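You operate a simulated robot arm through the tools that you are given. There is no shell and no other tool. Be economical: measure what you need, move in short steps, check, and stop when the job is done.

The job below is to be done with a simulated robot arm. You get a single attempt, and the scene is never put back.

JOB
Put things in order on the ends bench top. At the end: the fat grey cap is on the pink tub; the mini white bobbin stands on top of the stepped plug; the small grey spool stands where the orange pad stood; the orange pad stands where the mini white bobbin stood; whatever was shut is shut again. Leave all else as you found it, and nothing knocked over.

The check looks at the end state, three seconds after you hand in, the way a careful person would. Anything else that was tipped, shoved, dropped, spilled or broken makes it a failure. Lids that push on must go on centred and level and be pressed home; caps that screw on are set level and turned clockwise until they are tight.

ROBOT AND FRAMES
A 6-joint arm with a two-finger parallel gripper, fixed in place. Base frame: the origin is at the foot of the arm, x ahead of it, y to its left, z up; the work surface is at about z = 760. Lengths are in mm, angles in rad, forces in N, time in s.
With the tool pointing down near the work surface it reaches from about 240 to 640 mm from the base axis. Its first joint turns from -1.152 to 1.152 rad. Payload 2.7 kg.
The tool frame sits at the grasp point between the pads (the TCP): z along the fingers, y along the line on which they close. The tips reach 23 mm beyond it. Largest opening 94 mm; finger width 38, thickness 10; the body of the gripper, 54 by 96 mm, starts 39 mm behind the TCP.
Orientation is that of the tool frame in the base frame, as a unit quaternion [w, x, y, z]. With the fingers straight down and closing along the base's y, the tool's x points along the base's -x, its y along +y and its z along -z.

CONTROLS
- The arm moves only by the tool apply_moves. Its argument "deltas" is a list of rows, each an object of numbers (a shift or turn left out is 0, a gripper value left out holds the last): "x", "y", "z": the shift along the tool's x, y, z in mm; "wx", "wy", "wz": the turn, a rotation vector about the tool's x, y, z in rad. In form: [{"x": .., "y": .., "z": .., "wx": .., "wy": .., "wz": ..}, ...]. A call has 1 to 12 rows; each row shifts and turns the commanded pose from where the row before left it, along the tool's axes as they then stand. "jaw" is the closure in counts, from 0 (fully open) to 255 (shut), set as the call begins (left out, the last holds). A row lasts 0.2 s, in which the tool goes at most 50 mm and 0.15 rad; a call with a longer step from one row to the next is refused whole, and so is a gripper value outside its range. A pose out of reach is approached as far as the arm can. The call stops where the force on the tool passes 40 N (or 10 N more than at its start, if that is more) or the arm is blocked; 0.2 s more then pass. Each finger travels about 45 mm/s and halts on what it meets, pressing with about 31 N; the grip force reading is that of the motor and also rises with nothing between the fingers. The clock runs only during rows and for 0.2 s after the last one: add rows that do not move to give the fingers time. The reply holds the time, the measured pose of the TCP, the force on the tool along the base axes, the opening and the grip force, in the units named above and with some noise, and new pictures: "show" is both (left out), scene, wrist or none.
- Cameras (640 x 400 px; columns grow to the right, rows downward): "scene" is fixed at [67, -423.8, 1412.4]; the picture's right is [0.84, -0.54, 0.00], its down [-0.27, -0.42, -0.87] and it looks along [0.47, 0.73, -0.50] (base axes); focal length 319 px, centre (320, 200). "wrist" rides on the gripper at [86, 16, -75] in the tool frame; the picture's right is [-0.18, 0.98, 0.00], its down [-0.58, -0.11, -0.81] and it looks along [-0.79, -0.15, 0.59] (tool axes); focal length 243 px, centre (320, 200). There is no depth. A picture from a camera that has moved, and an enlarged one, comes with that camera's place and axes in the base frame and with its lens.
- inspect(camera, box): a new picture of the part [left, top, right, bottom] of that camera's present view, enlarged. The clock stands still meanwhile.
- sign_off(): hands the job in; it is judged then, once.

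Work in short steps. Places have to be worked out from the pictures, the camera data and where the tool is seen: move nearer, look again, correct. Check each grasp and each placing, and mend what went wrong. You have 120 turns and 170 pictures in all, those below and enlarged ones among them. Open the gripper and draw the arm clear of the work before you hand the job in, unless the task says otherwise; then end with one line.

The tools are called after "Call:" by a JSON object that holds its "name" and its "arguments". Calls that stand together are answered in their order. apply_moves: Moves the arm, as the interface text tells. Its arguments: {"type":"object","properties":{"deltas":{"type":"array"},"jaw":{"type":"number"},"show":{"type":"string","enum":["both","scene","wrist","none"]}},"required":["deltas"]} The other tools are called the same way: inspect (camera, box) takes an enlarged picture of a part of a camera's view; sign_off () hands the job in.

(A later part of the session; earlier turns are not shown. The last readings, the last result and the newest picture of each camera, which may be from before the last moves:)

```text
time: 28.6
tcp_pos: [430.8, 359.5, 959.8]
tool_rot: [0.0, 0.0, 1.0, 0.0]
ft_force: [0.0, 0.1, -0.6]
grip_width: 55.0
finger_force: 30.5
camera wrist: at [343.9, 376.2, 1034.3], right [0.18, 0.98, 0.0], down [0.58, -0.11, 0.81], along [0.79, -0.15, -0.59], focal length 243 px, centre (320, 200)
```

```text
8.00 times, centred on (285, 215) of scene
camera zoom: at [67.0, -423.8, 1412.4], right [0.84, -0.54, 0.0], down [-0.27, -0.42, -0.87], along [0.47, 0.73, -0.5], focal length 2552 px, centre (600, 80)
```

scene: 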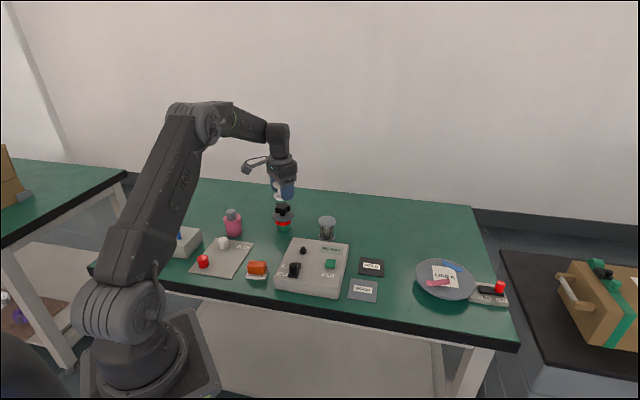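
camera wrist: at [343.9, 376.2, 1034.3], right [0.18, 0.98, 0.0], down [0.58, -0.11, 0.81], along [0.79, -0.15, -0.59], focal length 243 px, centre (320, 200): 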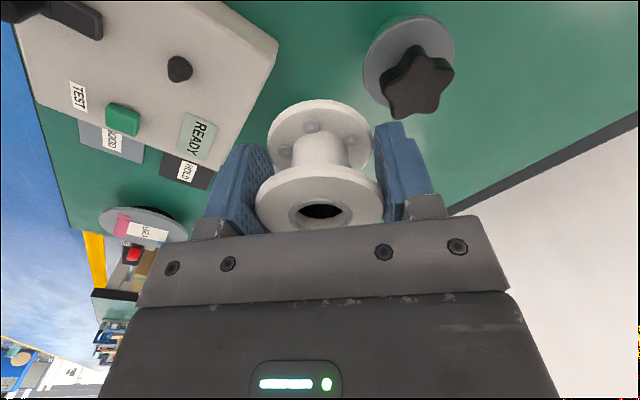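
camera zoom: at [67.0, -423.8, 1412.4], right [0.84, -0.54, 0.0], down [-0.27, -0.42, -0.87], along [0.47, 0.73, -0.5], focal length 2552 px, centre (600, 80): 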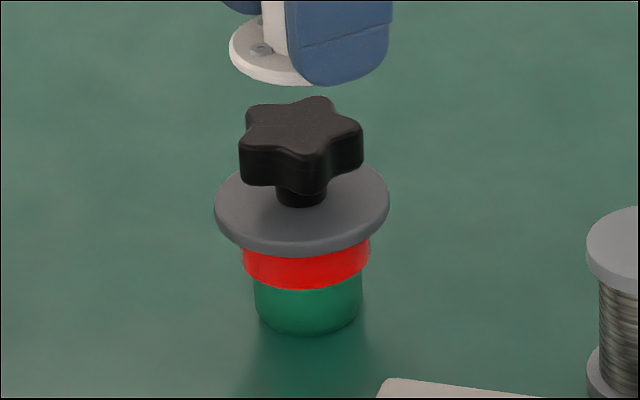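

The knob top is flat and its centre triangulates to (462.5, 434, 847). I move the bobbin above it.

Call:
{"name": "apply_moves", "arguments": {"deltas": [{"x": -11, "y": 24.8}, {"x": -11, "y": 24.8}, {"x": -11, "y": 24.8}, {"z": 30}, {"z": 30}, {}], "show": "wrist"}}

Call:
{"name": "inspect", "arguments": {"camera": "scene", "box": [255, 180, 315, 240]}}

Call:
{"name": "inspect", "arguments": {"camera": "wrist", "box": [230, 40, 410, 240]}}

```text
time: 30.0
tcp_pos: [464.6, 433.6, 900.5]
tool_rot: [0.0, 0.0, 1.0, 0.001]
ft_force: [-0.2, -0.1, 0.1]
grip_width: 55.1
finger_force: 30.9
camera wrist: at [377.3, 450.1, 973.6], right [0.18, 0.98, 0.0], down [0.58, -0.11, 0.81], along [0.79, -0.15, -0.59], focal length 243 px, centre (320, 200)
```

wrist: 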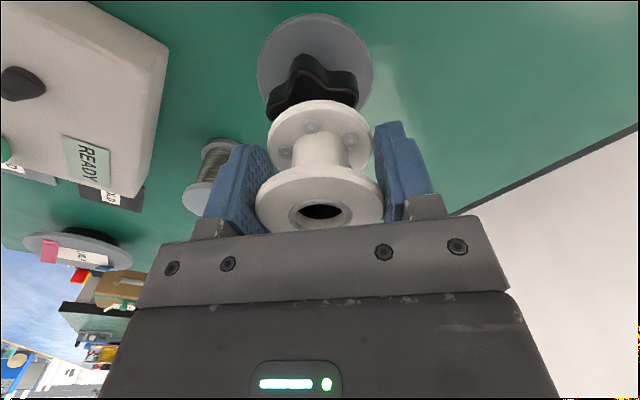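

```text
6.67 times, centred on (285, 210) of scene
camera zoom: at [67.0, -423.8, 1412.4], right [0.84, -0.54, 0.0], down [-0.27, -0.42, -0.87], along [0.47, 0.73, -0.5], focal length 2126 px, centre (553, 133)
```

zoom: 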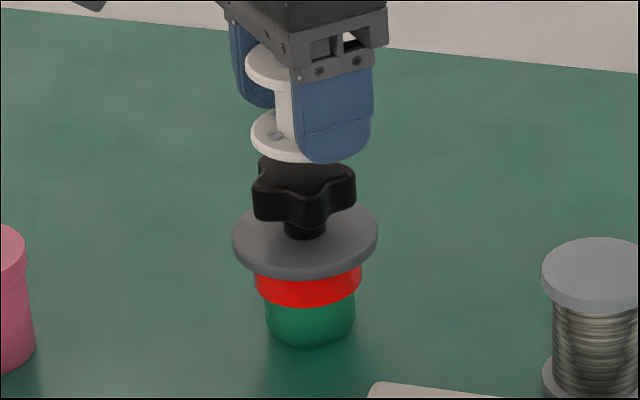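

```text
2.00 times, centred on (320, 140) of wrist
camera zoom: at [377.3, 450.1, 973.6], right [0.18, 0.98, 0.0], down [0.58, -0.11, 0.81], along [0.79, -0.15, -0.59], focal length 485 px, centre (320, 320)
```

zoom: 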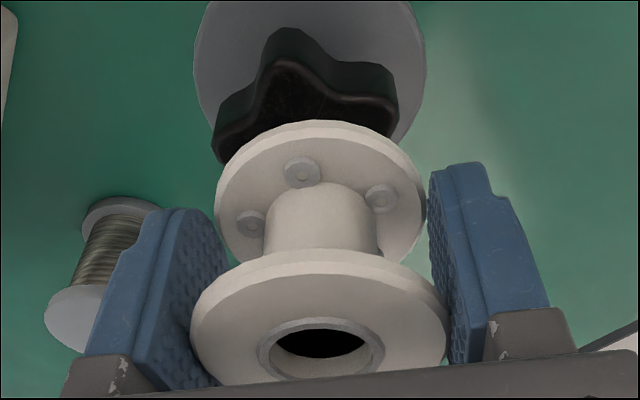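

Call:
{"name": "apply_moves", "arguments": {"deltas": [{"z": 14}, {"z": 8}, {}], "show": "none"}}

Call:
{"name": "inspect", "arguments": {"camera": "scene", "box": [260, 180, 310, 230]}}

Call:
{"name": "inspect", "arguments": {"camera": "wrist", "box": [230, 40, 410, 240]}}

```text
time: 30.8
tcp_pos: [465.6, 436.2, 882.9]
tool_rot: [0.003, 0.0, 1.0, 0.003]
ft_force: [-3.3, -3.4, 28.3]
grip_width: 55.3
finger_force: 30.8
```

```text
8.00 times, centred on (285, 205) of scene
camera zoom: at [66.5, -424.3, 1412.3], right [0.84, -0.54, 0.0], down [-0.27, -0.42, -0.87], along [0.47, 0.73, -0.5], focal length 2552 px, centre (600, 160)
```

zoom: 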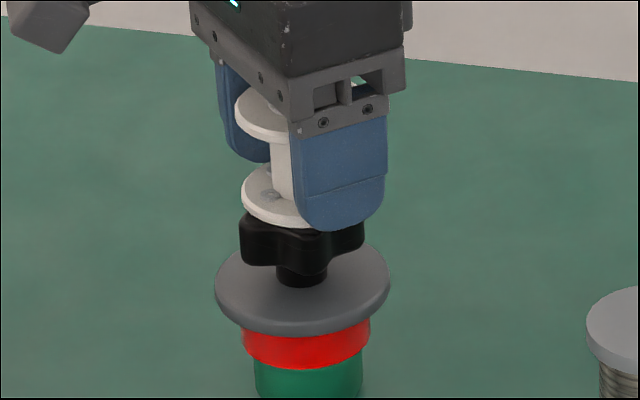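

```text
2.00 times, centred on (320, 140) of wrist
camera zoom: at [377.9, 450.6, 956.0], right [0.18, 0.98, 0.01], down [0.58, -0.11, 0.81], along [0.8, -0.14, -0.59], focal length 485 px, centre (320, 320)
```

zoom: 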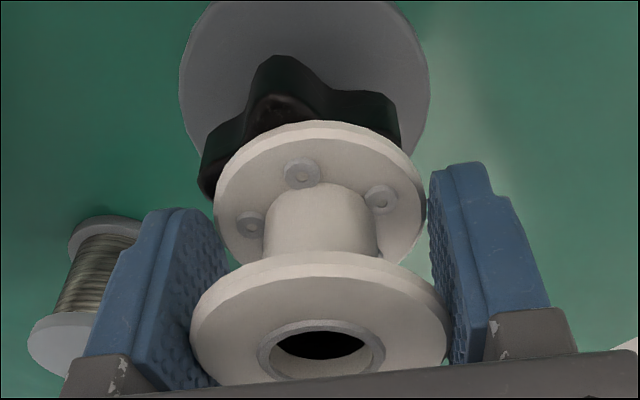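

Contact came at about z 882. The wrist view shows the bobbin about 3 mm off towards +y, so I lift, correct by (-2.5, -3) and look again.

Call:
{"name": "apply_moves", "arguments": {"deltas": [{"z": -14}, {"x": 2.5, "y": -3}, {}], "show": "none"}}

Call:
{"name": "inspect", "arguments": {"camera": "scene", "box": [260, 180, 310, 230]}}

Call:
{"name": "inspect", "arguments": {"camera": "wrist", "box": [230, 0, 410, 240]}}

```text
time: 31.6
tcp_pos: [461.6, 430.7, 890.8]
tool_rot: [0.0, 0.0, 1.0, 0.001]
ft_force: [-0.1, 0.1, -0.3]
grip_width: 55.3
finger_force: 31.2
```

```text
8.00 times, centred on (285, 205) of scene
camera zoom: at [67.0, -423.8, 1412.4], right [0.84, -0.54, 0.0], down [-0.27, -0.42, -0.87], along [0.47, 0.73, -0.5], focal length 2552 px, centre (600, 160)
```

zoom: 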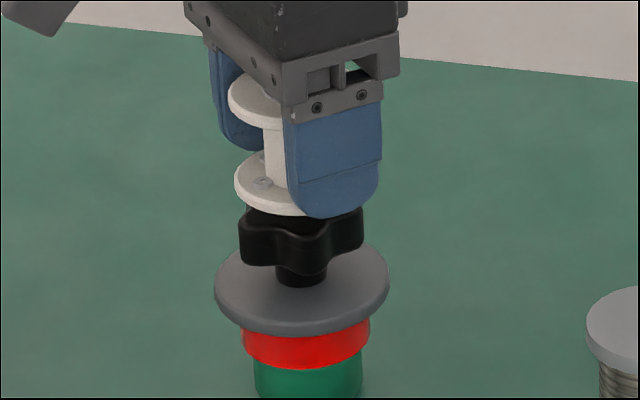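

```text
1.67 times, centred on (320, 120) of wrist
camera zoom: at [374.6, 447.5, 965.6], right [0.18, 0.98, 0.0], down [0.58, -0.11, 0.81], along [0.79, -0.15, -0.59], focal length 404 px, centre (320, 333)
```

zoom: 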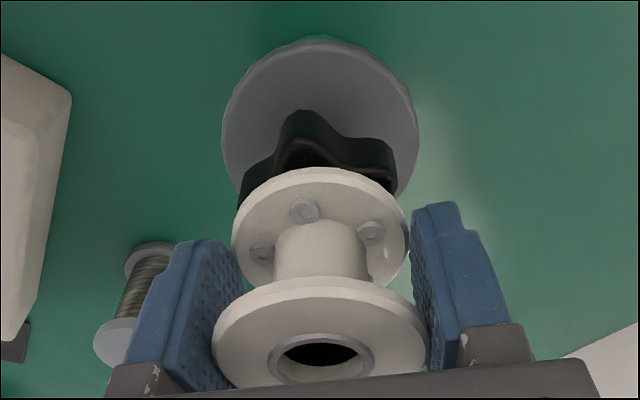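

Now aligned in both views to about 1 mm. I lower gently until light contact.

Call:
{"name": "apply_moves", "arguments": {"deltas": [{"x": -1.2, "z": 5}, {"z": 3}, {}], "show": "none"}}

```text
time: 32.4
tcp_pos: [463.3, 430.7, 885.7]
tool_rot: [-0.001, 0.0, 1.0, -0.001]
ft_force: [-0.1, 0.3, -0.6]
grip_width: 55.3
finger_force: 31.0
```

Call:
{"name": "apply_moves", "arguments": {"deltas": [{"z": 1.5}, {}], "show": "none"}}

Call:
{"name": "apply_moves", "arguments": {"deltas": [{"z": 1.0}, {}], "show": "none"}}

```text
time: 33.0
tcp_pos: [463.8, 432.1, 883.3]
tool_rot: [0.0, 0.0, 1.0, -0.001]
ft_force: [0.5, 0.1, 0.2]
grip_width: 55.3
finger_force: 30.9
```

```text
time: 33.6
tcp_pos: [462.7, 431.5, 882.3]
tool_rot: [0.001, 0.0, 1.0, 0.0]
ft_force: [0.4, 1.2, 4.0]
grip_width: 54.9
finger_force: 31.0
```

Light contact (4 N). I open the jaws without moving.

Call:
{"name": "apply_moves", "arguments": {"deltas": [{}, {}, {}, {}], "jaw": 40, "show": "none"}}

Call:
{"name": "inspect", "arguments": {"camera": "wrist", "box": [230, 0, 410, 240]}}

```text
time: 34.6
tcp_pos: [461.8, 431.8, 881.6]
tool_rot: [-0.001, -0.001, 1.0, 0.0]
ft_force: [0.4, -0.4, 0.0]
grip_width: 79.2
finger_force: 0.0
```

```text
1.67 times, centred on (320, 120) of wrist
camera zoom: at [375.8, 447.3, 956.0], right [0.18, 0.98, 0.0], down [0.58, -0.11, 0.81], along [0.79, -0.15, -0.59], focal length 404 px, centre (320, 333)
```

zoom: 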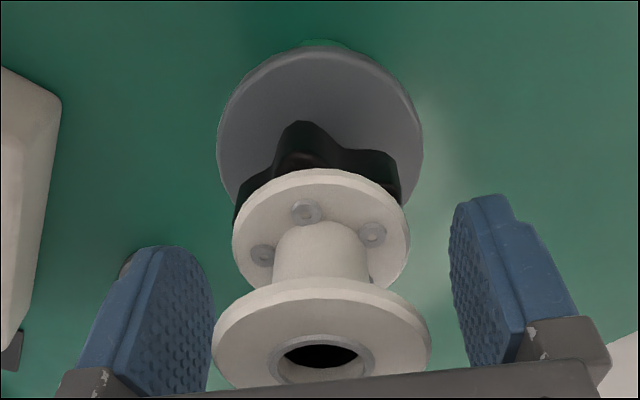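

The bobbin stands level on the knob. I withdraw straight up and then go to view the orange pad.

Call:
{"name": "apply_moves", "arguments": {"deltas": [{"z": -30}, {"z": -45}, {}], "show": "scene"}}

Call:
{"name": "apply_moves", "arguments": {"deltas": [{"x": 34.5, "y": -29.5}, {"x": 34.5, "y": -29.5}, {"x": 34.5, "y": -29.5}, {"x": 34.5, "y": -29.5}, {"x": 34.5, "y": -29.5}, {"x": 34.5, "y": -29.5, "z": 20}, {}], "jaw": 0, "show": "wrist"}}

```text
time: 35.4
tcp_pos: [463.9, 430.3, 957.4]
tool_rot: [-0.001, -0.001, 1.0, 0.0]
ft_force: [-0.4, 0.9, -1.0]
grip_width: 79.0
finger_force: 0.0
```

scene: 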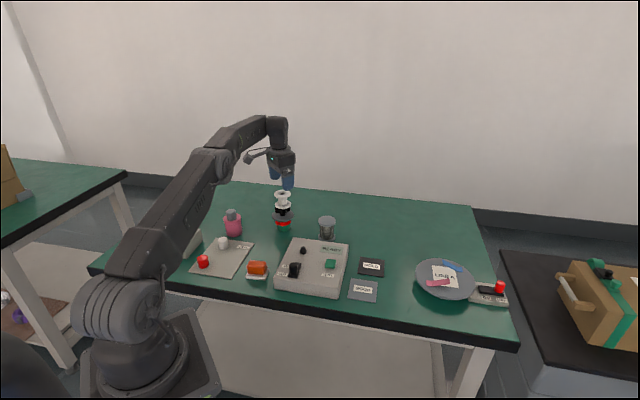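

```text
time: 37.0
tcp_pos: [254.9, 254.6, 936.5]
tool_rot: [0.0, 0.0, 1.0, 0.0]
ft_force: [-0.2, 0.3, -0.1]
grip_width: 93.8
finger_force: 0.0
camera wrist: at [167.9, 270.9, 1011.7], right [0.18, 0.98, 0.0], down [0.58, -0.11, 0.81], along [0.79, -0.15, -0.59], focal length 243 px, centre (320, 200)
```

wrist: 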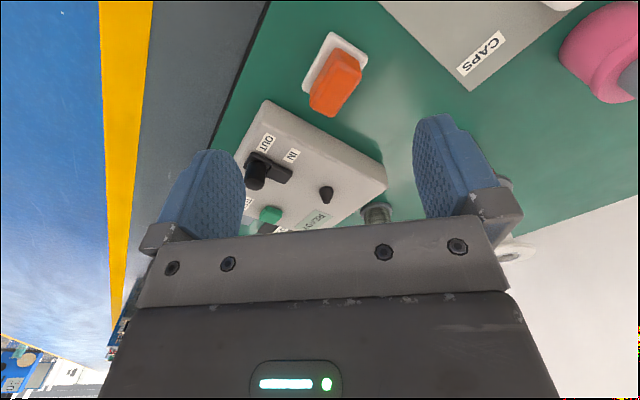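

Call:
{"name": "inspect", "arguments": {"camera": "wrist", "box": [275, 10, 395, 130]}}

Call:
{"name": "inspect", "arguments": {"camera": "scene", "box": [235, 245, 285, 295]}}

Call:
{"name": "inspect", "arguments": {"camera": "scene", "box": [345, 235, 395, 285]}}

```text
3.33 times, centred on (335, 70) of wrist
camera zoom: at [167.9, 270.9, 1011.7], right [0.18, 0.98, 0.0], down [0.58, -0.11, 0.81], along [0.79, -0.15, -0.59], focal length 809 px, centre (270, 633)
```

zoom: 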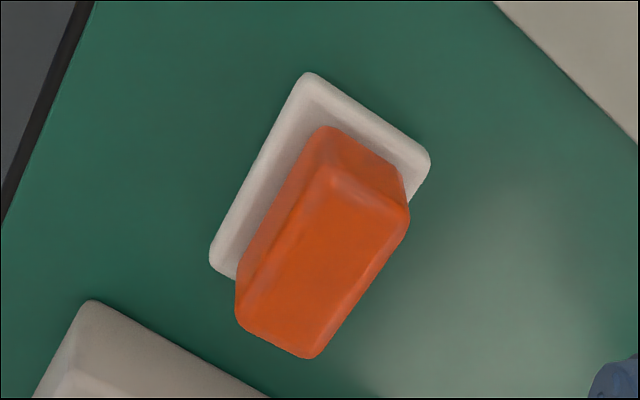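

```text
8.00 times, centred on (260, 270) of scene
camera zoom: at [66.9, -423.9, 1412.4], right [0.84, -0.54, 0.0], down [-0.27, -0.42, -0.87], along [0.47, 0.73, -0.5], focal length 2552 px, centre (800, -360)
```

zoom: 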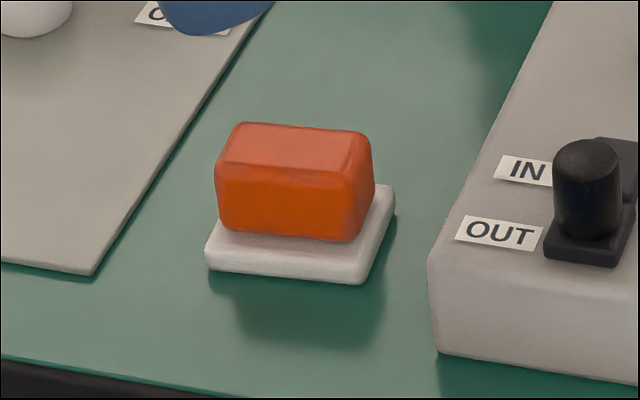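

```text
8.00 times, centred on (370, 260) of scene
camera zoom: at [66.9, -423.9, 1412.4], right [0.84, -0.54, 0.0], down [-0.27, -0.42, -0.87], along [0.47, 0.73, -0.5], focal length 2552 px, centre (-80, -280)
```

zoom: 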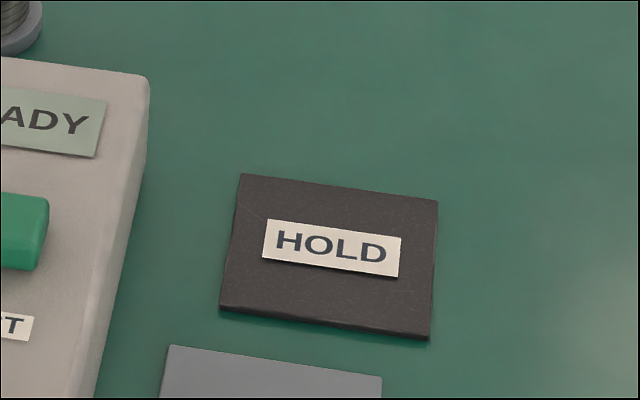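

The orange block sits on a white base; centre about (291, 264), top about z 795, long axis at -40°. I move above it and turn the gripper so it closes across the short side.

Call:
{"name": "apply_moves", "arguments": {"deltas": [{"x": -18, "y": 4.7, "z": 20}, {"x": -18, "y": 4.7, "z": 20}, {"wz": 0.14}, {"wz": 0.14}, {"wz": 0.14}, {"wz": 0.14}, {"wz": 0.138}, {"z": 25}, {}], "jaw": 80, "show": "wrist"}}

Call:
{"name": "inspect", "arguments": {"camera": "wrist", "box": [240, 20, 400, 180]}}

```text
time: 39.0
tcp_pos: [290.7, 262.0, 871.5]
tool_rot: [0.0, 0.343, 0.939, 0.0]
ft_force: [0.7, 0.6, -0.8]
grip_width: 64.8
finger_force: 0.1
camera wrist: at [235.3, 331.6, 945.6], right [0.77, 0.63, 0.0], down [0.37, -0.46, 0.81], along [0.51, -0.62, -0.59], focal length 243 px, centre (320, 200)
```

wrist: 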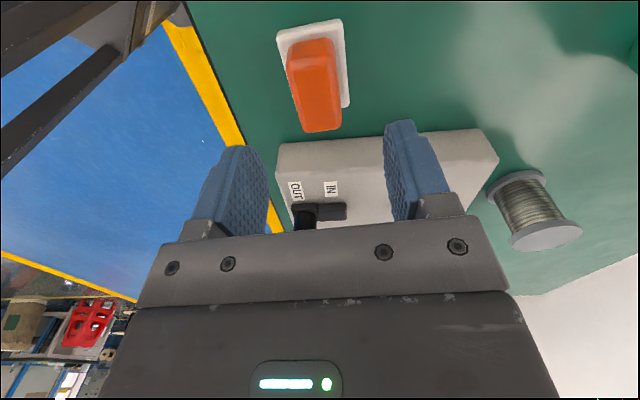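

```text
2.50 times, centred on (320, 100) of wrist
camera zoom: at [235.3, 331.6, 945.6], right [0.77, 0.63, 0.0], down [0.37, -0.46, 0.81], along [0.51, -0.62, -0.59], focal length 606 px, centre (320, 450)
```

zoom: 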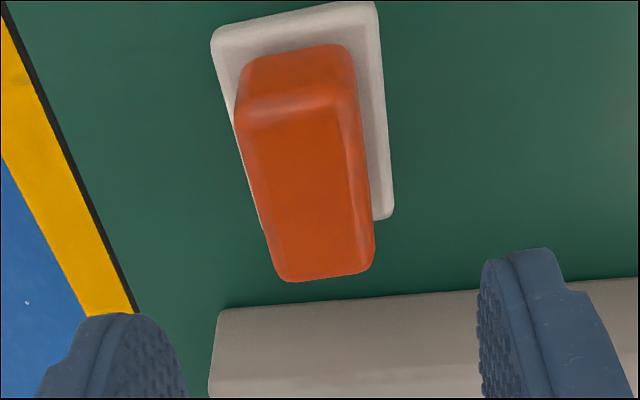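

The pad is centred under the tool at (290, 262), alignment within 2°. I descend to z 800 and close on the orange part.

Call:
{"name": "apply_moves", "arguments": {"deltas": [{"z": 25, "wz": 0.03}, {"z": 25}, {"z": 21}, {}], "show": "wrist"}}

Call:
{"name": "inspect", "arguments": {"camera": "scene", "box": [235, 235, 285, 295]}}

```text
time: 40.0
tcp_pos: [291.7, 264.4, 800.4]
tool_rot: [-0.001, 0.356, 0.935, 0.0]
ft_force: [-0.1, -0.3, -0.5]
grip_width: 64.6
finger_force: 0.1
camera wrist: at [237.4, 333.3, 874.4], right [0.79, 0.61, 0.0], down [0.36, -0.47, 0.81], along [0.49, -0.64, -0.59], focal length 243 px, centre (320, 200)
```

wrist: 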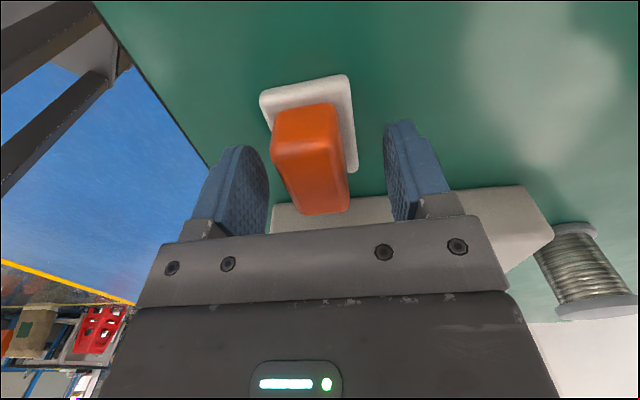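

```text
6.67 times, centred on (260, 265) of scene
camera zoom: at [67.0, -423.8, 1412.4], right [0.84, -0.54, 0.0], down [-0.27, -0.42, -0.87], along [0.47, 0.73, -0.5], focal length 2126 px, centre (720, -233)
```

zoom: 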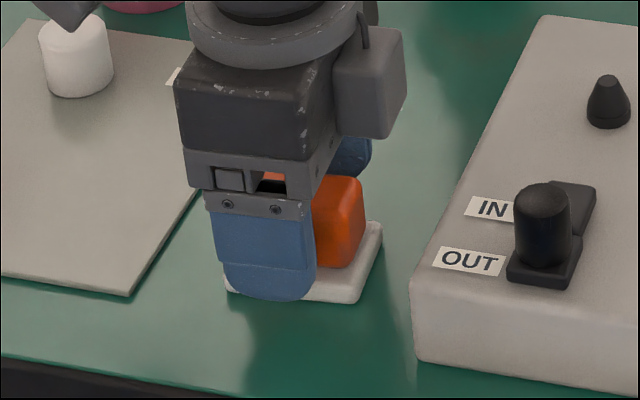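

Call:
{"name": "apply_moves", "arguments": {"deltas": [{}, {}, {}, {}], "jaw": 255, "show": "none"}}

Call:
{"name": "apply_moves", "arguments": {"deltas": [{"z": -10}, {"z": -15}, {}], "show": "wrist"}}

Call:
{"name": "inspect", "arguments": {"camera": "scene", "box": [235, 235, 285, 295]}}

```text
time: 41.0
tcp_pos: [291.2, 263.7, 801.8]
tool_rot: [0.0, 0.356, 0.934, 0.001]
ft_force: [0.6, -0.2, 0.7]
grip_width: 29.6
finger_force: 30.9
```

```text
time: 41.8
tcp_pos: [291.9, 264.1, 826.0]
tool_rot: [0.0, 0.355, 0.935, 0.0]
ft_force: [-0.3, 0.5, 0.0]
grip_width: 29.2
finger_force: 31.1
camera wrist: at [237.2, 332.9, 899.7], right [0.79, 0.61, 0.0], down [0.36, -0.47, 0.81], along [0.49, -0.64, -0.59], focal length 243 px, centre (320, 200)
```

wrist: 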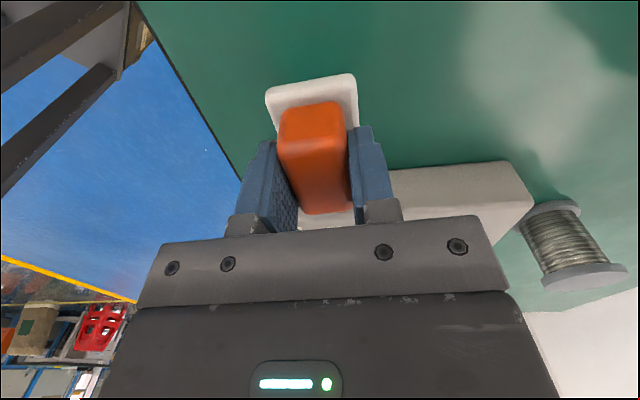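

```text
6.67 times, centred on (260, 265) of scene
camera zoom: at [67.0, -423.8, 1412.4], right [0.84, -0.54, 0.0], down [-0.27, -0.42, -0.87], along [0.47, 0.73, -0.5], focal length 2126 px, centre (720, -233)
```

zoom: 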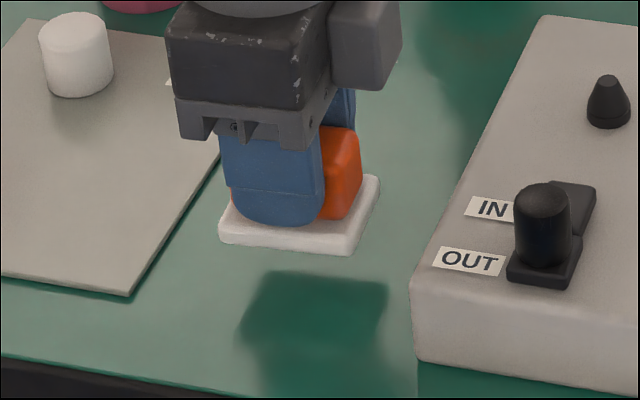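

The base came up too: it is one object. I lift it clear and carry it over to the HOLD mat, where the bobbin was at (586.5, 107).

Call:
{"name": "apply_moves", "arguments": {"deltas": [{"z": -45}, {"z": -49}, {"x": -46.4, "y": 11.2}, {"x": -46.4, "y": 11.2}, {"x": -46.4, "y": 11.2}, {"x": -46.4, "y": 11.2}, {"x": -46.4, "y": 11.2}, {"x": -46.4, "y": 11.2}, {"x": -46.4, "y": 11.2}, {}], "show": "both"}}

```text
time: 44.0
tcp_pos: [585.0, 104.7, 919.3]
tool_rot: [0.0, 0.356, 0.935, 0.0]
ft_force: [-0.9, -0.2, -0.3]
grip_width: 29.5
finger_force: 31.3
camera wrist: at [531.9, 174.5, 993.3], right [0.79, 0.61, 0.0], down [0.36, -0.47, 0.81], along [0.49, -0.64, -0.59], focal length 243 px, centre (320, 200)
```

scene: 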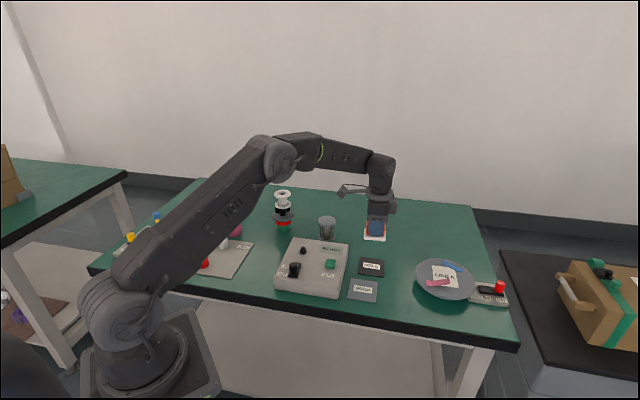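
wrist: 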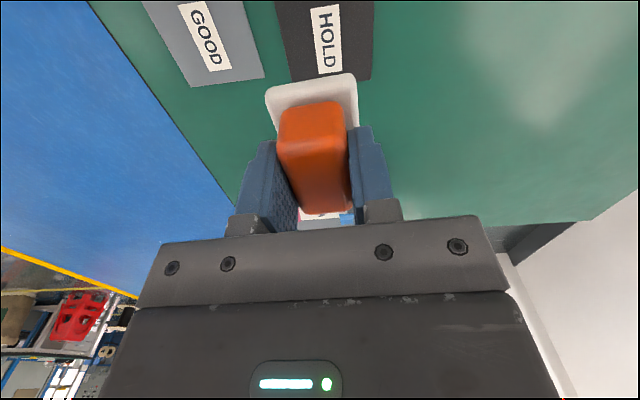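

Call:
{"name": "apply_moves", "arguments": {"deltas": [{"z": 40}, {"z": 40}, {"z": 22}, {}], "show": "wrist"}}

Call:
{"name": "inspect", "arguments": {"camera": "scene", "box": [345, 235, 395, 285]}}

Call:
{"name": "inspect", "arguments": {"camera": "wrist", "box": [230, 20, 410, 230]}}

```text
time: 45.0
tcp_pos: [587.1, 104.9, 816.9]
tool_rot: [0.0, 0.356, 0.934, 0.0]
ft_force: [0.1, -0.1, -0.2]
grip_width: 29.2
finger_force: 30.5
camera wrist: at [532.6, 175.1, 891.4], right [0.79, 0.61, 0.0], down [0.36, -0.47, 0.81], along [0.49, -0.64, -0.59], focal length 243 px, centre (320, 200)
```

wrist: 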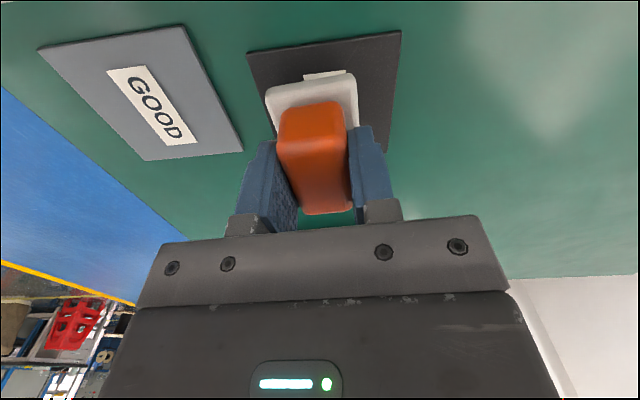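

```text
8.00 times, centred on (370, 260) of scene
camera zoom: at [67.0, -423.8, 1412.4], right [0.84, -0.54, 0.0], down [-0.27, -0.42, -0.87], along [0.47, 0.73, -0.5], focal length 2552 px, centre (-80, -280)
```

zoom: 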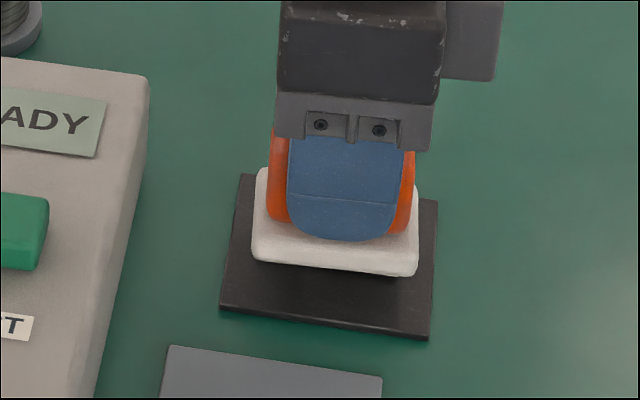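

```text
1.90 times, centred on (320, 125) of wrist
camera zoom: at [532.6, 175.1, 891.4], right [0.79, 0.61, 0.0], down [0.36, -0.47, 0.81], along [0.49, -0.64, -0.59], focal length 462 px, centre (320, 343)
```

zoom: 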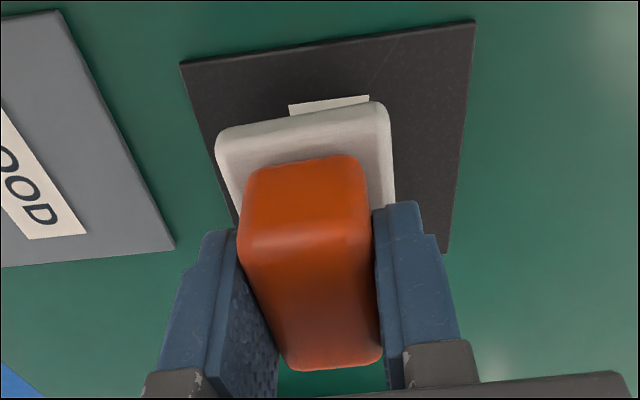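

The pad should go about 4 mm more towards +y to match the bobbin's old place. I correct that and lower in small steps.

Call:
{"name": "apply_moves", "arguments": {"deltas": [{"x": 2.3, "y": 3.3}, {"z": 9}, {}], "show": "none"}}

Call:
{"name": "inspect", "arguments": {"camera": "scene", "box": [345, 235, 395, 285]}}

Call:
{"name": "apply_moves", "arguments": {"deltas": [{"z": 1.5}, {}], "show": "none"}}

```text
time: 45.8
tcp_pos: [587.9, 108.4, 809.5]
tool_rot: [0.0, 0.356, 0.934, 0.0]
ft_force: [0.2, 0.4, 0.0]
grip_width: 29.2
finger_force: 31.2
```

```text
8.00 times, centred on (370, 260) of scene
camera zoom: at [67.0, -423.8, 1412.4], right [0.84, -0.54, 0.0], down [-0.27, -0.42, -0.87], along [0.47, 0.73, -0.5], focal length 2552 px, centre (-80, -280)
```

zoom: 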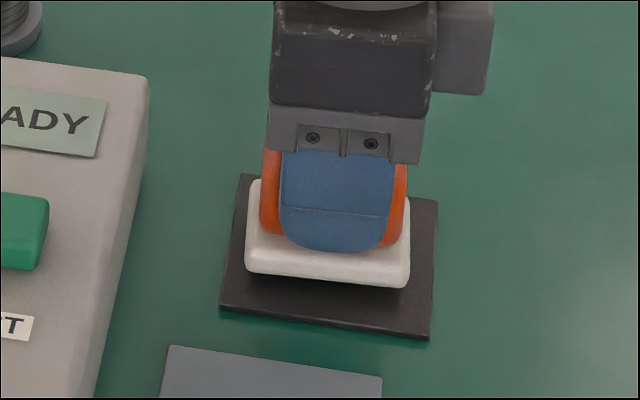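

```text
time: 46.4
tcp_pos: [586.9, 108.9, 807.4]
tool_rot: [0.0, 0.356, 0.934, 0.0]
ft_force: [0.4, 0.0, -0.8]
grip_width: 29.3
finger_force: 31.2
```

Call:
{"name": "apply_moves", "arguments": {"deltas": [{"z": 1.5}, {}], "show": "none"}}

Call:
{"name": "apply_moves", "arguments": {"deltas": [{"z": 1.0}, {}], "show": "none"}}

```text
time: 47.0
tcp_pos: [586.5, 109.6, 805.5]
tool_rot: [0.0, 0.356, 0.935, 0.0]
ft_force: [0.6, 0.3, -0.6]
grip_width: 29.3
finger_force: 31.2
```

```text
time: 47.6
tcp_pos: [586.3, 109.8, 804.5]
tool_rot: [-0.001, 0.356, 0.935, 0.0]
ft_force: [0.2, 0.4, -1.1]
grip_width: 29.3
finger_force: 31.2
```

Call:
{"name": "apply_moves", "arguments": {"deltas": [{"z": 1.0}, {}], "show": "none"}}

Call:
{"name": "apply_moves", "arguments": {"deltas": [{"z": 1.0}, {}], "show": "wrist"}}

```text
time: 48.2
tcp_pos: [587.6, 108.9, 805.1]
tool_rot: [0.0, 0.356, 0.935, 0.001]
ft_force: [-0.8, -0.7, 2.5]
grip_width: 29.1
finger_force: 31.1
```

```text
time: 48.8
tcp_pos: [586.4, 108.7, 805.3]
tool_rot: [0.001, 0.355, 0.935, 0.001]
ft_force: [-2.7, -1.6, 11.6]
grip_width: 29.3
finger_force: 31.0
camera wrist: at [532.7, 179.4, 878.3], right [0.79, 0.61, 0.0], down [0.36, -0.47, 0.81], along [0.49, -0.64, -0.59], focal length 243 px, centre (320, 200)
```

wrist: 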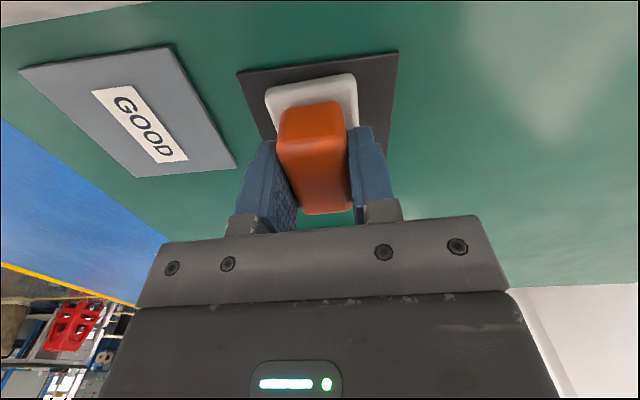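

The pad is down on the mat. I relieve the pressure, open and withdraw upward.

Call:
{"name": "apply_moves", "arguments": {"deltas": [{"z": -1.5}, {}, {}, {}], "jaw": 110, "show": "none"}}

Call:
{"name": "apply_moves", "arguments": {"deltas": [{"z": -30}, {"z": -45}, {"z": -45}, {}], "show": "wrist"}}

Call:
{"name": "inspect", "arguments": {"camera": "scene", "box": [345, 235, 395, 285]}}

Call:
{"name": "inspect", "arguments": {"camera": "scene", "box": [300, 200, 350, 250]}}

```text
time: 49.8
tcp_pos: [587.3, 109.5, 806.3]
tool_rot: [0.0, 0.357, 0.934, 0.0]
ft_force: [-0.2, -0.1, 0.9]
grip_width: 53.7
finger_force: 0.0
```

```text
time: 50.8
tcp_pos: [587.4, 109.2, 926.2]
tool_rot: [0.0, 0.356, 0.934, 0.0]
ft_force: [0.4, -0.3, 0.5]
grip_width: 53.5
finger_force: 0.1
camera wrist: at [533.1, 178.3, 999.4], right [0.79, 0.61, 0.0], down [0.36, -0.47, 0.81], along [0.49, -0.64, -0.59], focal length 243 px, centre (320, 200)
```

wrist: 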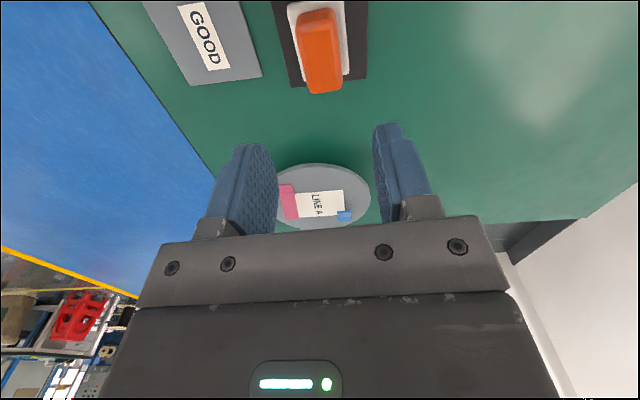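

```text
8.00 times, centred on (370, 260) of scene
camera zoom: at [67.0, -423.8, 1412.4], right [0.84, -0.54, 0.0], down [-0.27, -0.42, -0.87], along [0.47, 0.73, -0.5], focal length 2552 px, centre (-80, -280)
```

zoom: 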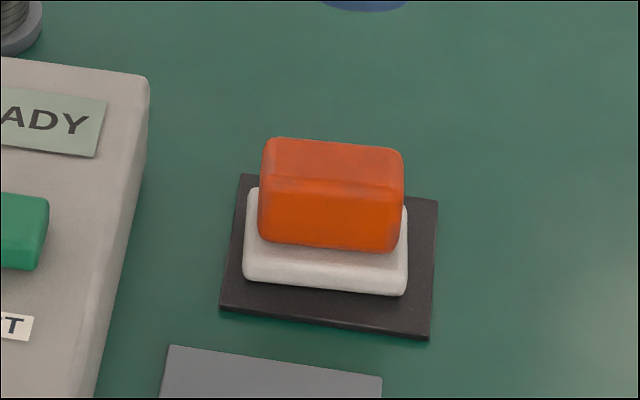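

```text
8.00 times, centred on (325, 225) of scene
camera zoom: at [67.0, -423.8, 1412.4], right [0.84, -0.54, 0.0], down [-0.27, -0.42, -0.87], along [0.47, 0.73, -0.5], focal length 2552 px, centre (280, 0)
```

zoom: 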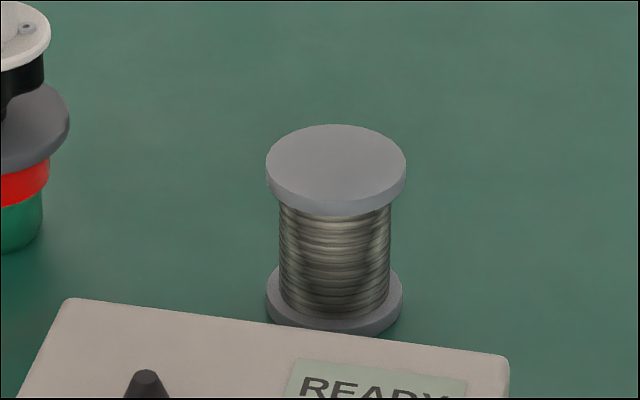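

The pad is on the mat, well centred. Now the wire spool: I move near it and turn to face it.

Call:
{"name": "apply_moves", "arguments": {"deltas": [{"x": 40.5, "y": 22.3}, {"x": 40.5, "y": 22.3}, {"x": 40.5, "y": 22.3}, {"x": 40.5, "y": 22.3}, {}], "jaw": 30, "show": "none"}}

Call:
{"name": "apply_moves", "arguments": {"deltas": [{"wz": -0.135}, {"wz": -0.135}, {"wz": -0.135}, {"wz": -0.135}, {"wz": -0.135}, {"wz": -0.135}, {"wz": -0.135}, {"wz": -0.135}, {"wz": -0.135}, {}], "show": "wrist"}}

```text
time: 52.0
tcp_pos: [527.2, 283.2, 924.0]
tool_rot: [0.0, 0.356, 0.935, 0.0]
ft_force: [-0.2, 0.0, 0.0]
grip_width: 82.9
finger_force: 0.1
```

```text
time: 54.2
tcp_pos: [525.6, 283.9, 924.2]
tool_rot: [0.0, -0.243, 0.97, 0.0]
ft_force: [-0.3, 0.2, 0.4]
grip_width: 82.6
finger_force: 0.0
camera wrist: at [440.8, 257.7, 998.3], right [-0.3, 0.95, 0.0], down [0.56, 0.18, 0.81], along [0.77, 0.24, -0.59], focal length 243 px, centre (320, 200)
```

wrist: 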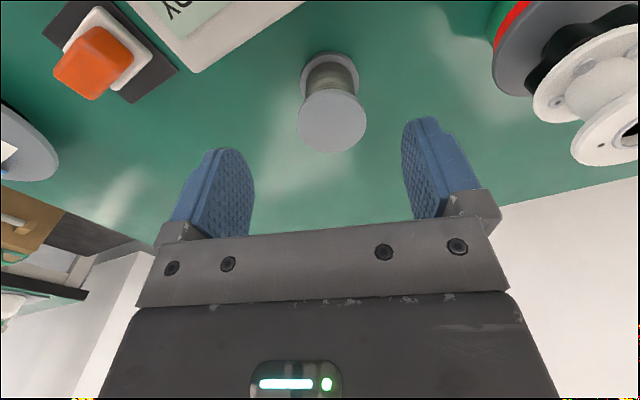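

The spool's top triangulates to (558, 303.5, 826). I move over it and look.

Call:
{"name": "apply_moves", "arguments": {"deltas": [{"x": -19, "y": 1.1, "z": 20}, {"x": -18.5, "y": 1.1, "z": 20}, {"z": 22}, {}], "show": "wrist"}}

Call:
{"name": "inspect", "arguments": {"camera": "scene", "box": [300, 190, 360, 250]}}

```text
time: 55.2
tcp_pos: [558.7, 304.2, 862.5]
tool_rot: [0.0, -0.241, 0.971, 0.0]
ft_force: [0.0, -0.3, 1.0]
grip_width: 83.1
finger_force: 0.1
camera wrist: at [473.4, 277.9, 935.8], right [-0.3, 0.95, 0.0], down [0.56, 0.18, 0.81], along [0.77, 0.24, -0.59], focal length 243 px, centre (320, 200)
```

wrist: 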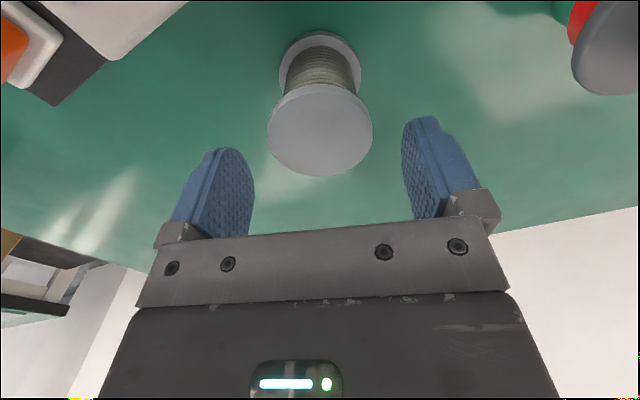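

```text
6.67 times, centred on (330, 220) of scene
camera zoom: at [67.0, -423.8, 1412.4], right [0.84, -0.54, 0.0], down [-0.27, -0.42, -0.87], along [0.47, 0.73, -0.5], focal length 2126 px, centre (253, 67)
```

zoom: 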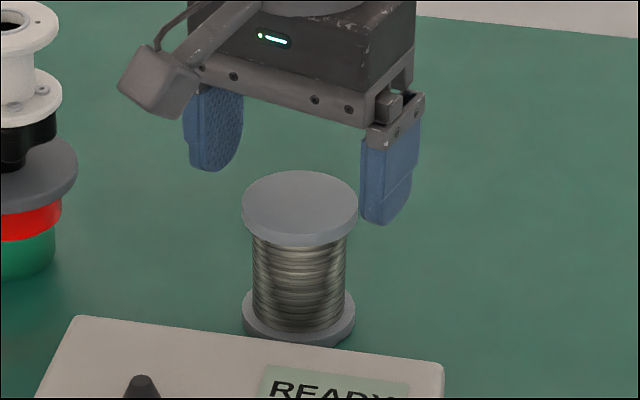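

Within about 3 mm; I shift slightly back, descend to z 812 and grip the top flange.

Call:
{"name": "apply_moves", "arguments": {"deltas": [{"x": 2.5, "z": 20}, {"z": 20}, {"z": 10.5}, {}], "show": "wrist"}}

Call:
{"name": "apply_moves", "arguments": {"deltas": [{}, {}, {}], "jaw": 255, "show": "wrist"}}

```text
time: 56.2
tcp_pos: [553.9, 302.1, 811.4]
tool_rot: [0.0, -0.241, 0.971, 0.0]
ft_force: [-0.7, -0.3, 0.2]
grip_width: 82.8
finger_force: 0.1
camera wrist: at [470.9, 276.0, 885.3], right [-0.3, 0.95, 0.0], down [0.56, 0.18, 0.81], along [0.77, 0.24, -0.59], focal length 243 px, centre (320, 200)
```

wrist: 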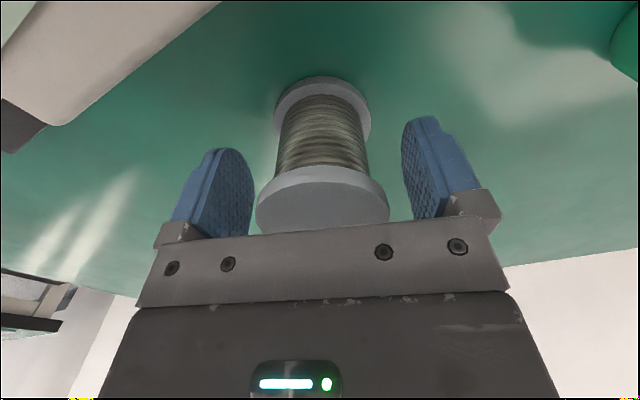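

```text
time: 57.0
tcp_pos: [555.8, 301.5, 812.8]
tool_rot: [0.0, -0.241, 0.97, 0.0]
ft_force: [-0.6, 1.8, -0.5]
grip_width: 57.1
finger_force: 31.3
camera wrist: at [470.8, 276.1, 885.5], right [-0.3, 0.95, 0.0], down [0.56, 0.18, 0.81], along [0.77, 0.24, -0.59], focal length 243 px, centre (320, 200)
```

wrist: 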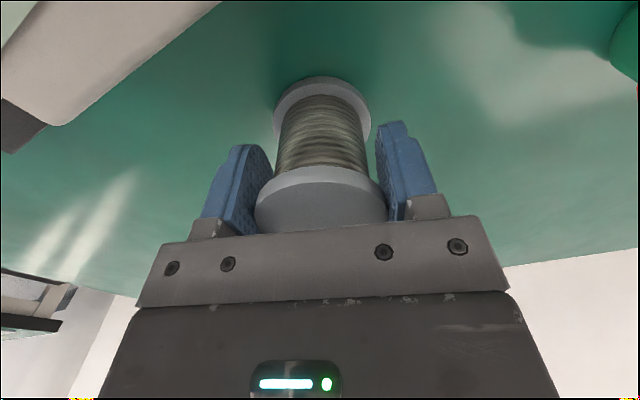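

Spool gripped (57.1 mm). I lift it and check that it hangs straight.

Call:
{"name": "apply_moves", "arguments": {"deltas": [{"z": -15}, {"z": -30}, {"z": -40}, {"z": -40}, {}], "show": "wrist"}}

```text
time: 58.2
tcp_pos: [555.3, 301.7, 935.2]
tool_rot: [0.0, -0.241, 0.97, 0.0]
ft_force: [-0.3, 0.2, -0.7]
grip_width: 57.0
finger_force: 31.1
camera wrist: at [470.4, 276.3, 1010.3], right [-0.3, 0.95, 0.0], down [0.57, 0.18, 0.81], along [0.77, 0.24, -0.59], focal length 243 px, centre (320, 200)
```

wrist: 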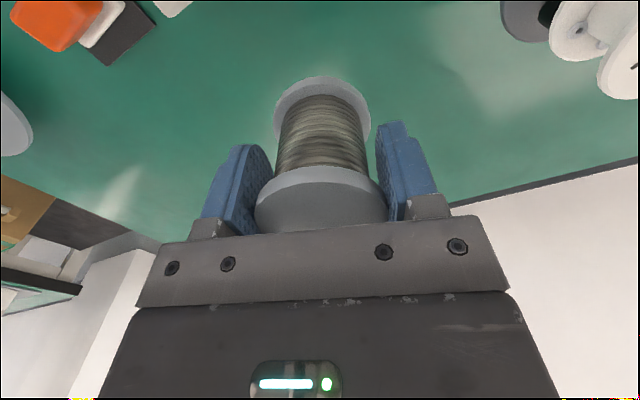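

Call:
{"name": "apply_moves", "arguments": {"deltas": [{"x": 41.9, "y": 15.15}, {"x": 41.9, "y": 15.15}, {"x": 41.9, "y": 15.15}, {"x": 41.9, "y": 15.15}, {"x": 41.9, "y": 15.15}, {"x": 41.8, "y": 15.15}, {"z": 40}, {"z": 40}, {}], "show": "both"}}

Call:
{"name": "inspect", "arguments": {"camera": "scene", "box": [235, 235, 285, 295]}}

```text
time: 60.2
tcp_pos: [290.7, 266.7, 857.2]
tool_rot: [0.0, -0.242, 0.97, -0.001]
ft_force: [-0.9, 0.0, -1.1]
grip_width: 56.9
finger_force: 31.4
camera wrist: at [205.1, 240.1, 930.3], right [-0.3, 0.95, 0.0], down [0.56, 0.18, 0.81], along [0.77, 0.24, -0.59], focal length 243 px, centre (320, 200)
```

scene: 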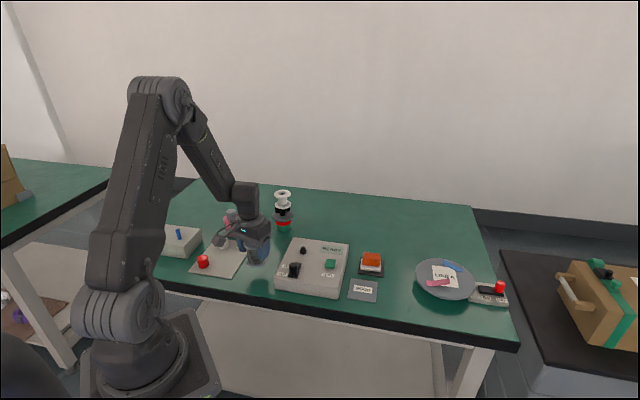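
wrist: 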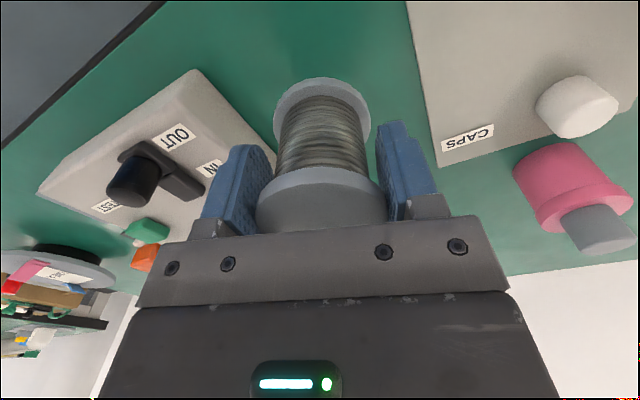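

```text
6.67 times, centred on (260, 265) of scene
camera zoom: at [67.0, -423.8, 1412.4], right [0.84, -0.54, 0.0], down [-0.27, -0.42, -0.87], along [0.47, 0.73, -0.5], focal length 2126 px, centre (720, -233)
```

zoom: 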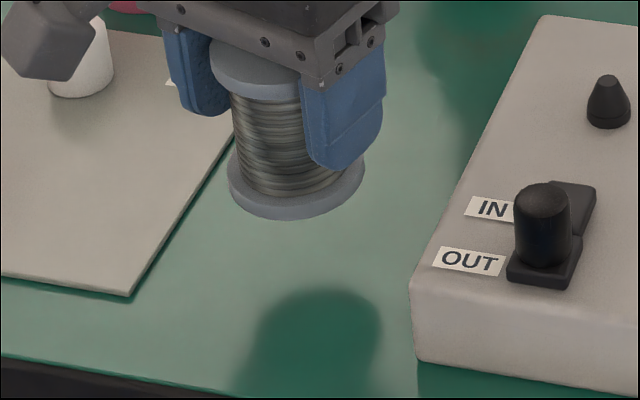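

Aligned with the pad's old spot (291, 263.5) apart from about 2–3 mm in y. I correct and lower.

Call:
{"name": "apply_moves", "arguments": {"deltas": [{"x": 1.2, "y": -2.2, "z": 20}, {"z": 18}, {}], "show": "none"}}

Call:
{"name": "inspect", "arguments": {"camera": "scene", "box": [235, 245, 285, 295]}}

Call:
{"name": "apply_moves", "arguments": {"deltas": [{"z": 2.5}, {"z": 1.5}, {}], "show": "none"}}

```text
time: 61.0
tcp_pos: [290.8, 264.8, 818.6]
tool_rot: [0.001, -0.241, 0.971, 0.001]
ft_force: [-1.1, 0.1, -0.6]
grip_width: 56.9
finger_force: 31.2
```

```text
8.00 times, centred on (260, 270) of scene
camera zoom: at [67.0, -423.8, 1412.4], right [0.84, -0.54, 0.0], down [-0.27, -0.42, -0.87], along [0.47, 0.73, -0.5], focal length 2552 px, centre (800, -360)
```

zoom: 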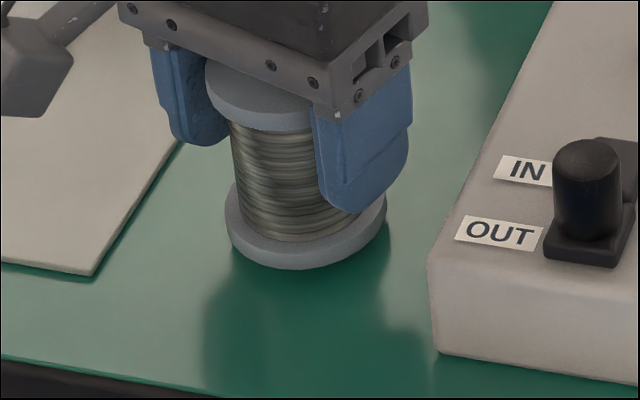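

```text
time: 61.8
tcp_pos: [291.6, 263.3, 814.9]
tool_rot: [0.0, -0.242, 0.97, -0.001]
ft_force: [-0.5, -0.5, -1.7]
grip_width: 56.6
finger_force: 30.7
```

Call:
{"name": "apply_moves", "arguments": {"deltas": [{"z": 1.5}, {}], "show": "none"}}

Call:
{"name": "apply_moves", "arguments": {"deltas": [{"z": 1.0}, {}], "show": "none"}}

Call:
{"name": "apply_moves", "arguments": {"deltas": [{"z": 1.0}, {}], "show": "none"}}

```text
time: 62.4
tcp_pos: [290.9, 262.6, 813.5]
tool_rot: [-0.001, -0.241, 0.971, 0.0]
ft_force: [-0.1, 0.4, -1.1]
grip_width: 56.6
finger_force: 31.0
```

```text
time: 63.0
tcp_pos: [291.0, 262.1, 812.5]
tool_rot: [0.0, -0.241, 0.97, 0.0]
ft_force: [0.0, 0.4, -1.6]
grip_width: 56.8
finger_force: 31.7
```

```text
time: 63.6
tcp_pos: [290.0, 263.6, 810.6]
tool_rot: [0.0, -0.241, 0.97, 0.0]
ft_force: [-0.2, -0.5, 4.2]
grip_width: 56.9
finger_force: 31.2
```

Contact (4 N). I open only slightly (console corner is nearby) and withdraw upward.

Call:
{"name": "apply_moves", "arguments": {"deltas": [{}, {}, {}, {}], "jaw": 75, "show": "none"}}

Call:
{"name": "apply_moves", "arguments": {"deltas": [{"z": -20}, {"z": -45}, {"z": -45}, {"z": -45}, {"z": -45}, {}], "show": "wrist"}}

Call:
{"name": "inspect", "arguments": {"camera": "scene", "box": [235, 245, 285, 295]}}

```text
time: 64.6
tcp_pos: [290.9, 263.1, 811.4]
tool_rot: [0.0, -0.242, 0.97, 0.0]
ft_force: [-0.4, -0.1, 0.1]
grip_width: 66.6
finger_force: 0.0
```

```text
time: 66.0
tcp_pos: [291.3, 261.6, 1010.7]
tool_rot: [0.001, -0.241, 0.971, -0.001]
ft_force: [-0.8, -0.4, -0.1]
grip_width: 66.4
finger_force: 0.1
camera wrist: at [206.7, 236.5, 1085.2], right [-0.3, 0.95, 0.0], down [0.56, 0.18, 0.81], along [0.77, 0.24, -0.59], focal length 243 px, centre (320, 200)
```

wrist: 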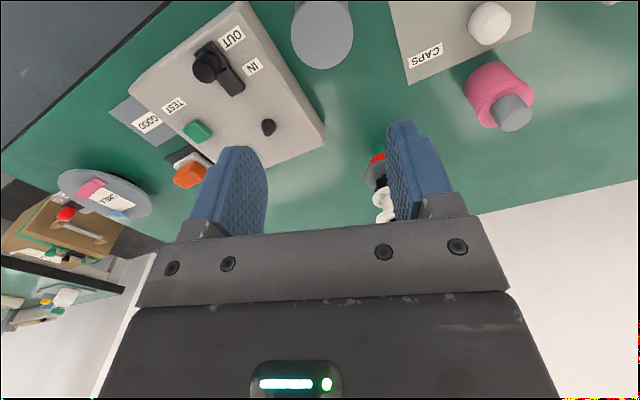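

```text
8.00 times, centred on (260, 270) of scene
camera zoom: at [67.0, -423.8, 1412.4], right [0.84, -0.54, 0.0], down [-0.27, -0.42, -0.87], along [0.47, 0.73, -0.5], focal length 2552 px, centre (800, -360)
```

zoom: 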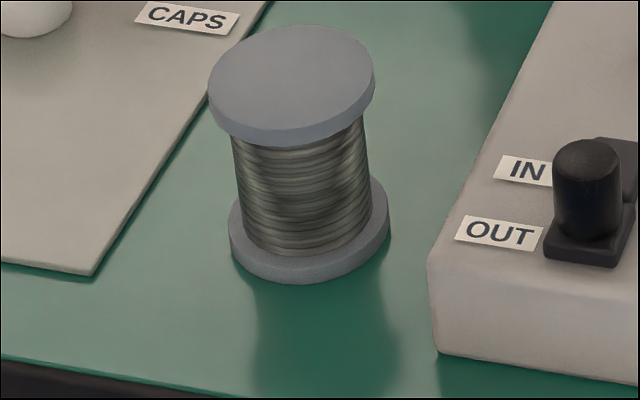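

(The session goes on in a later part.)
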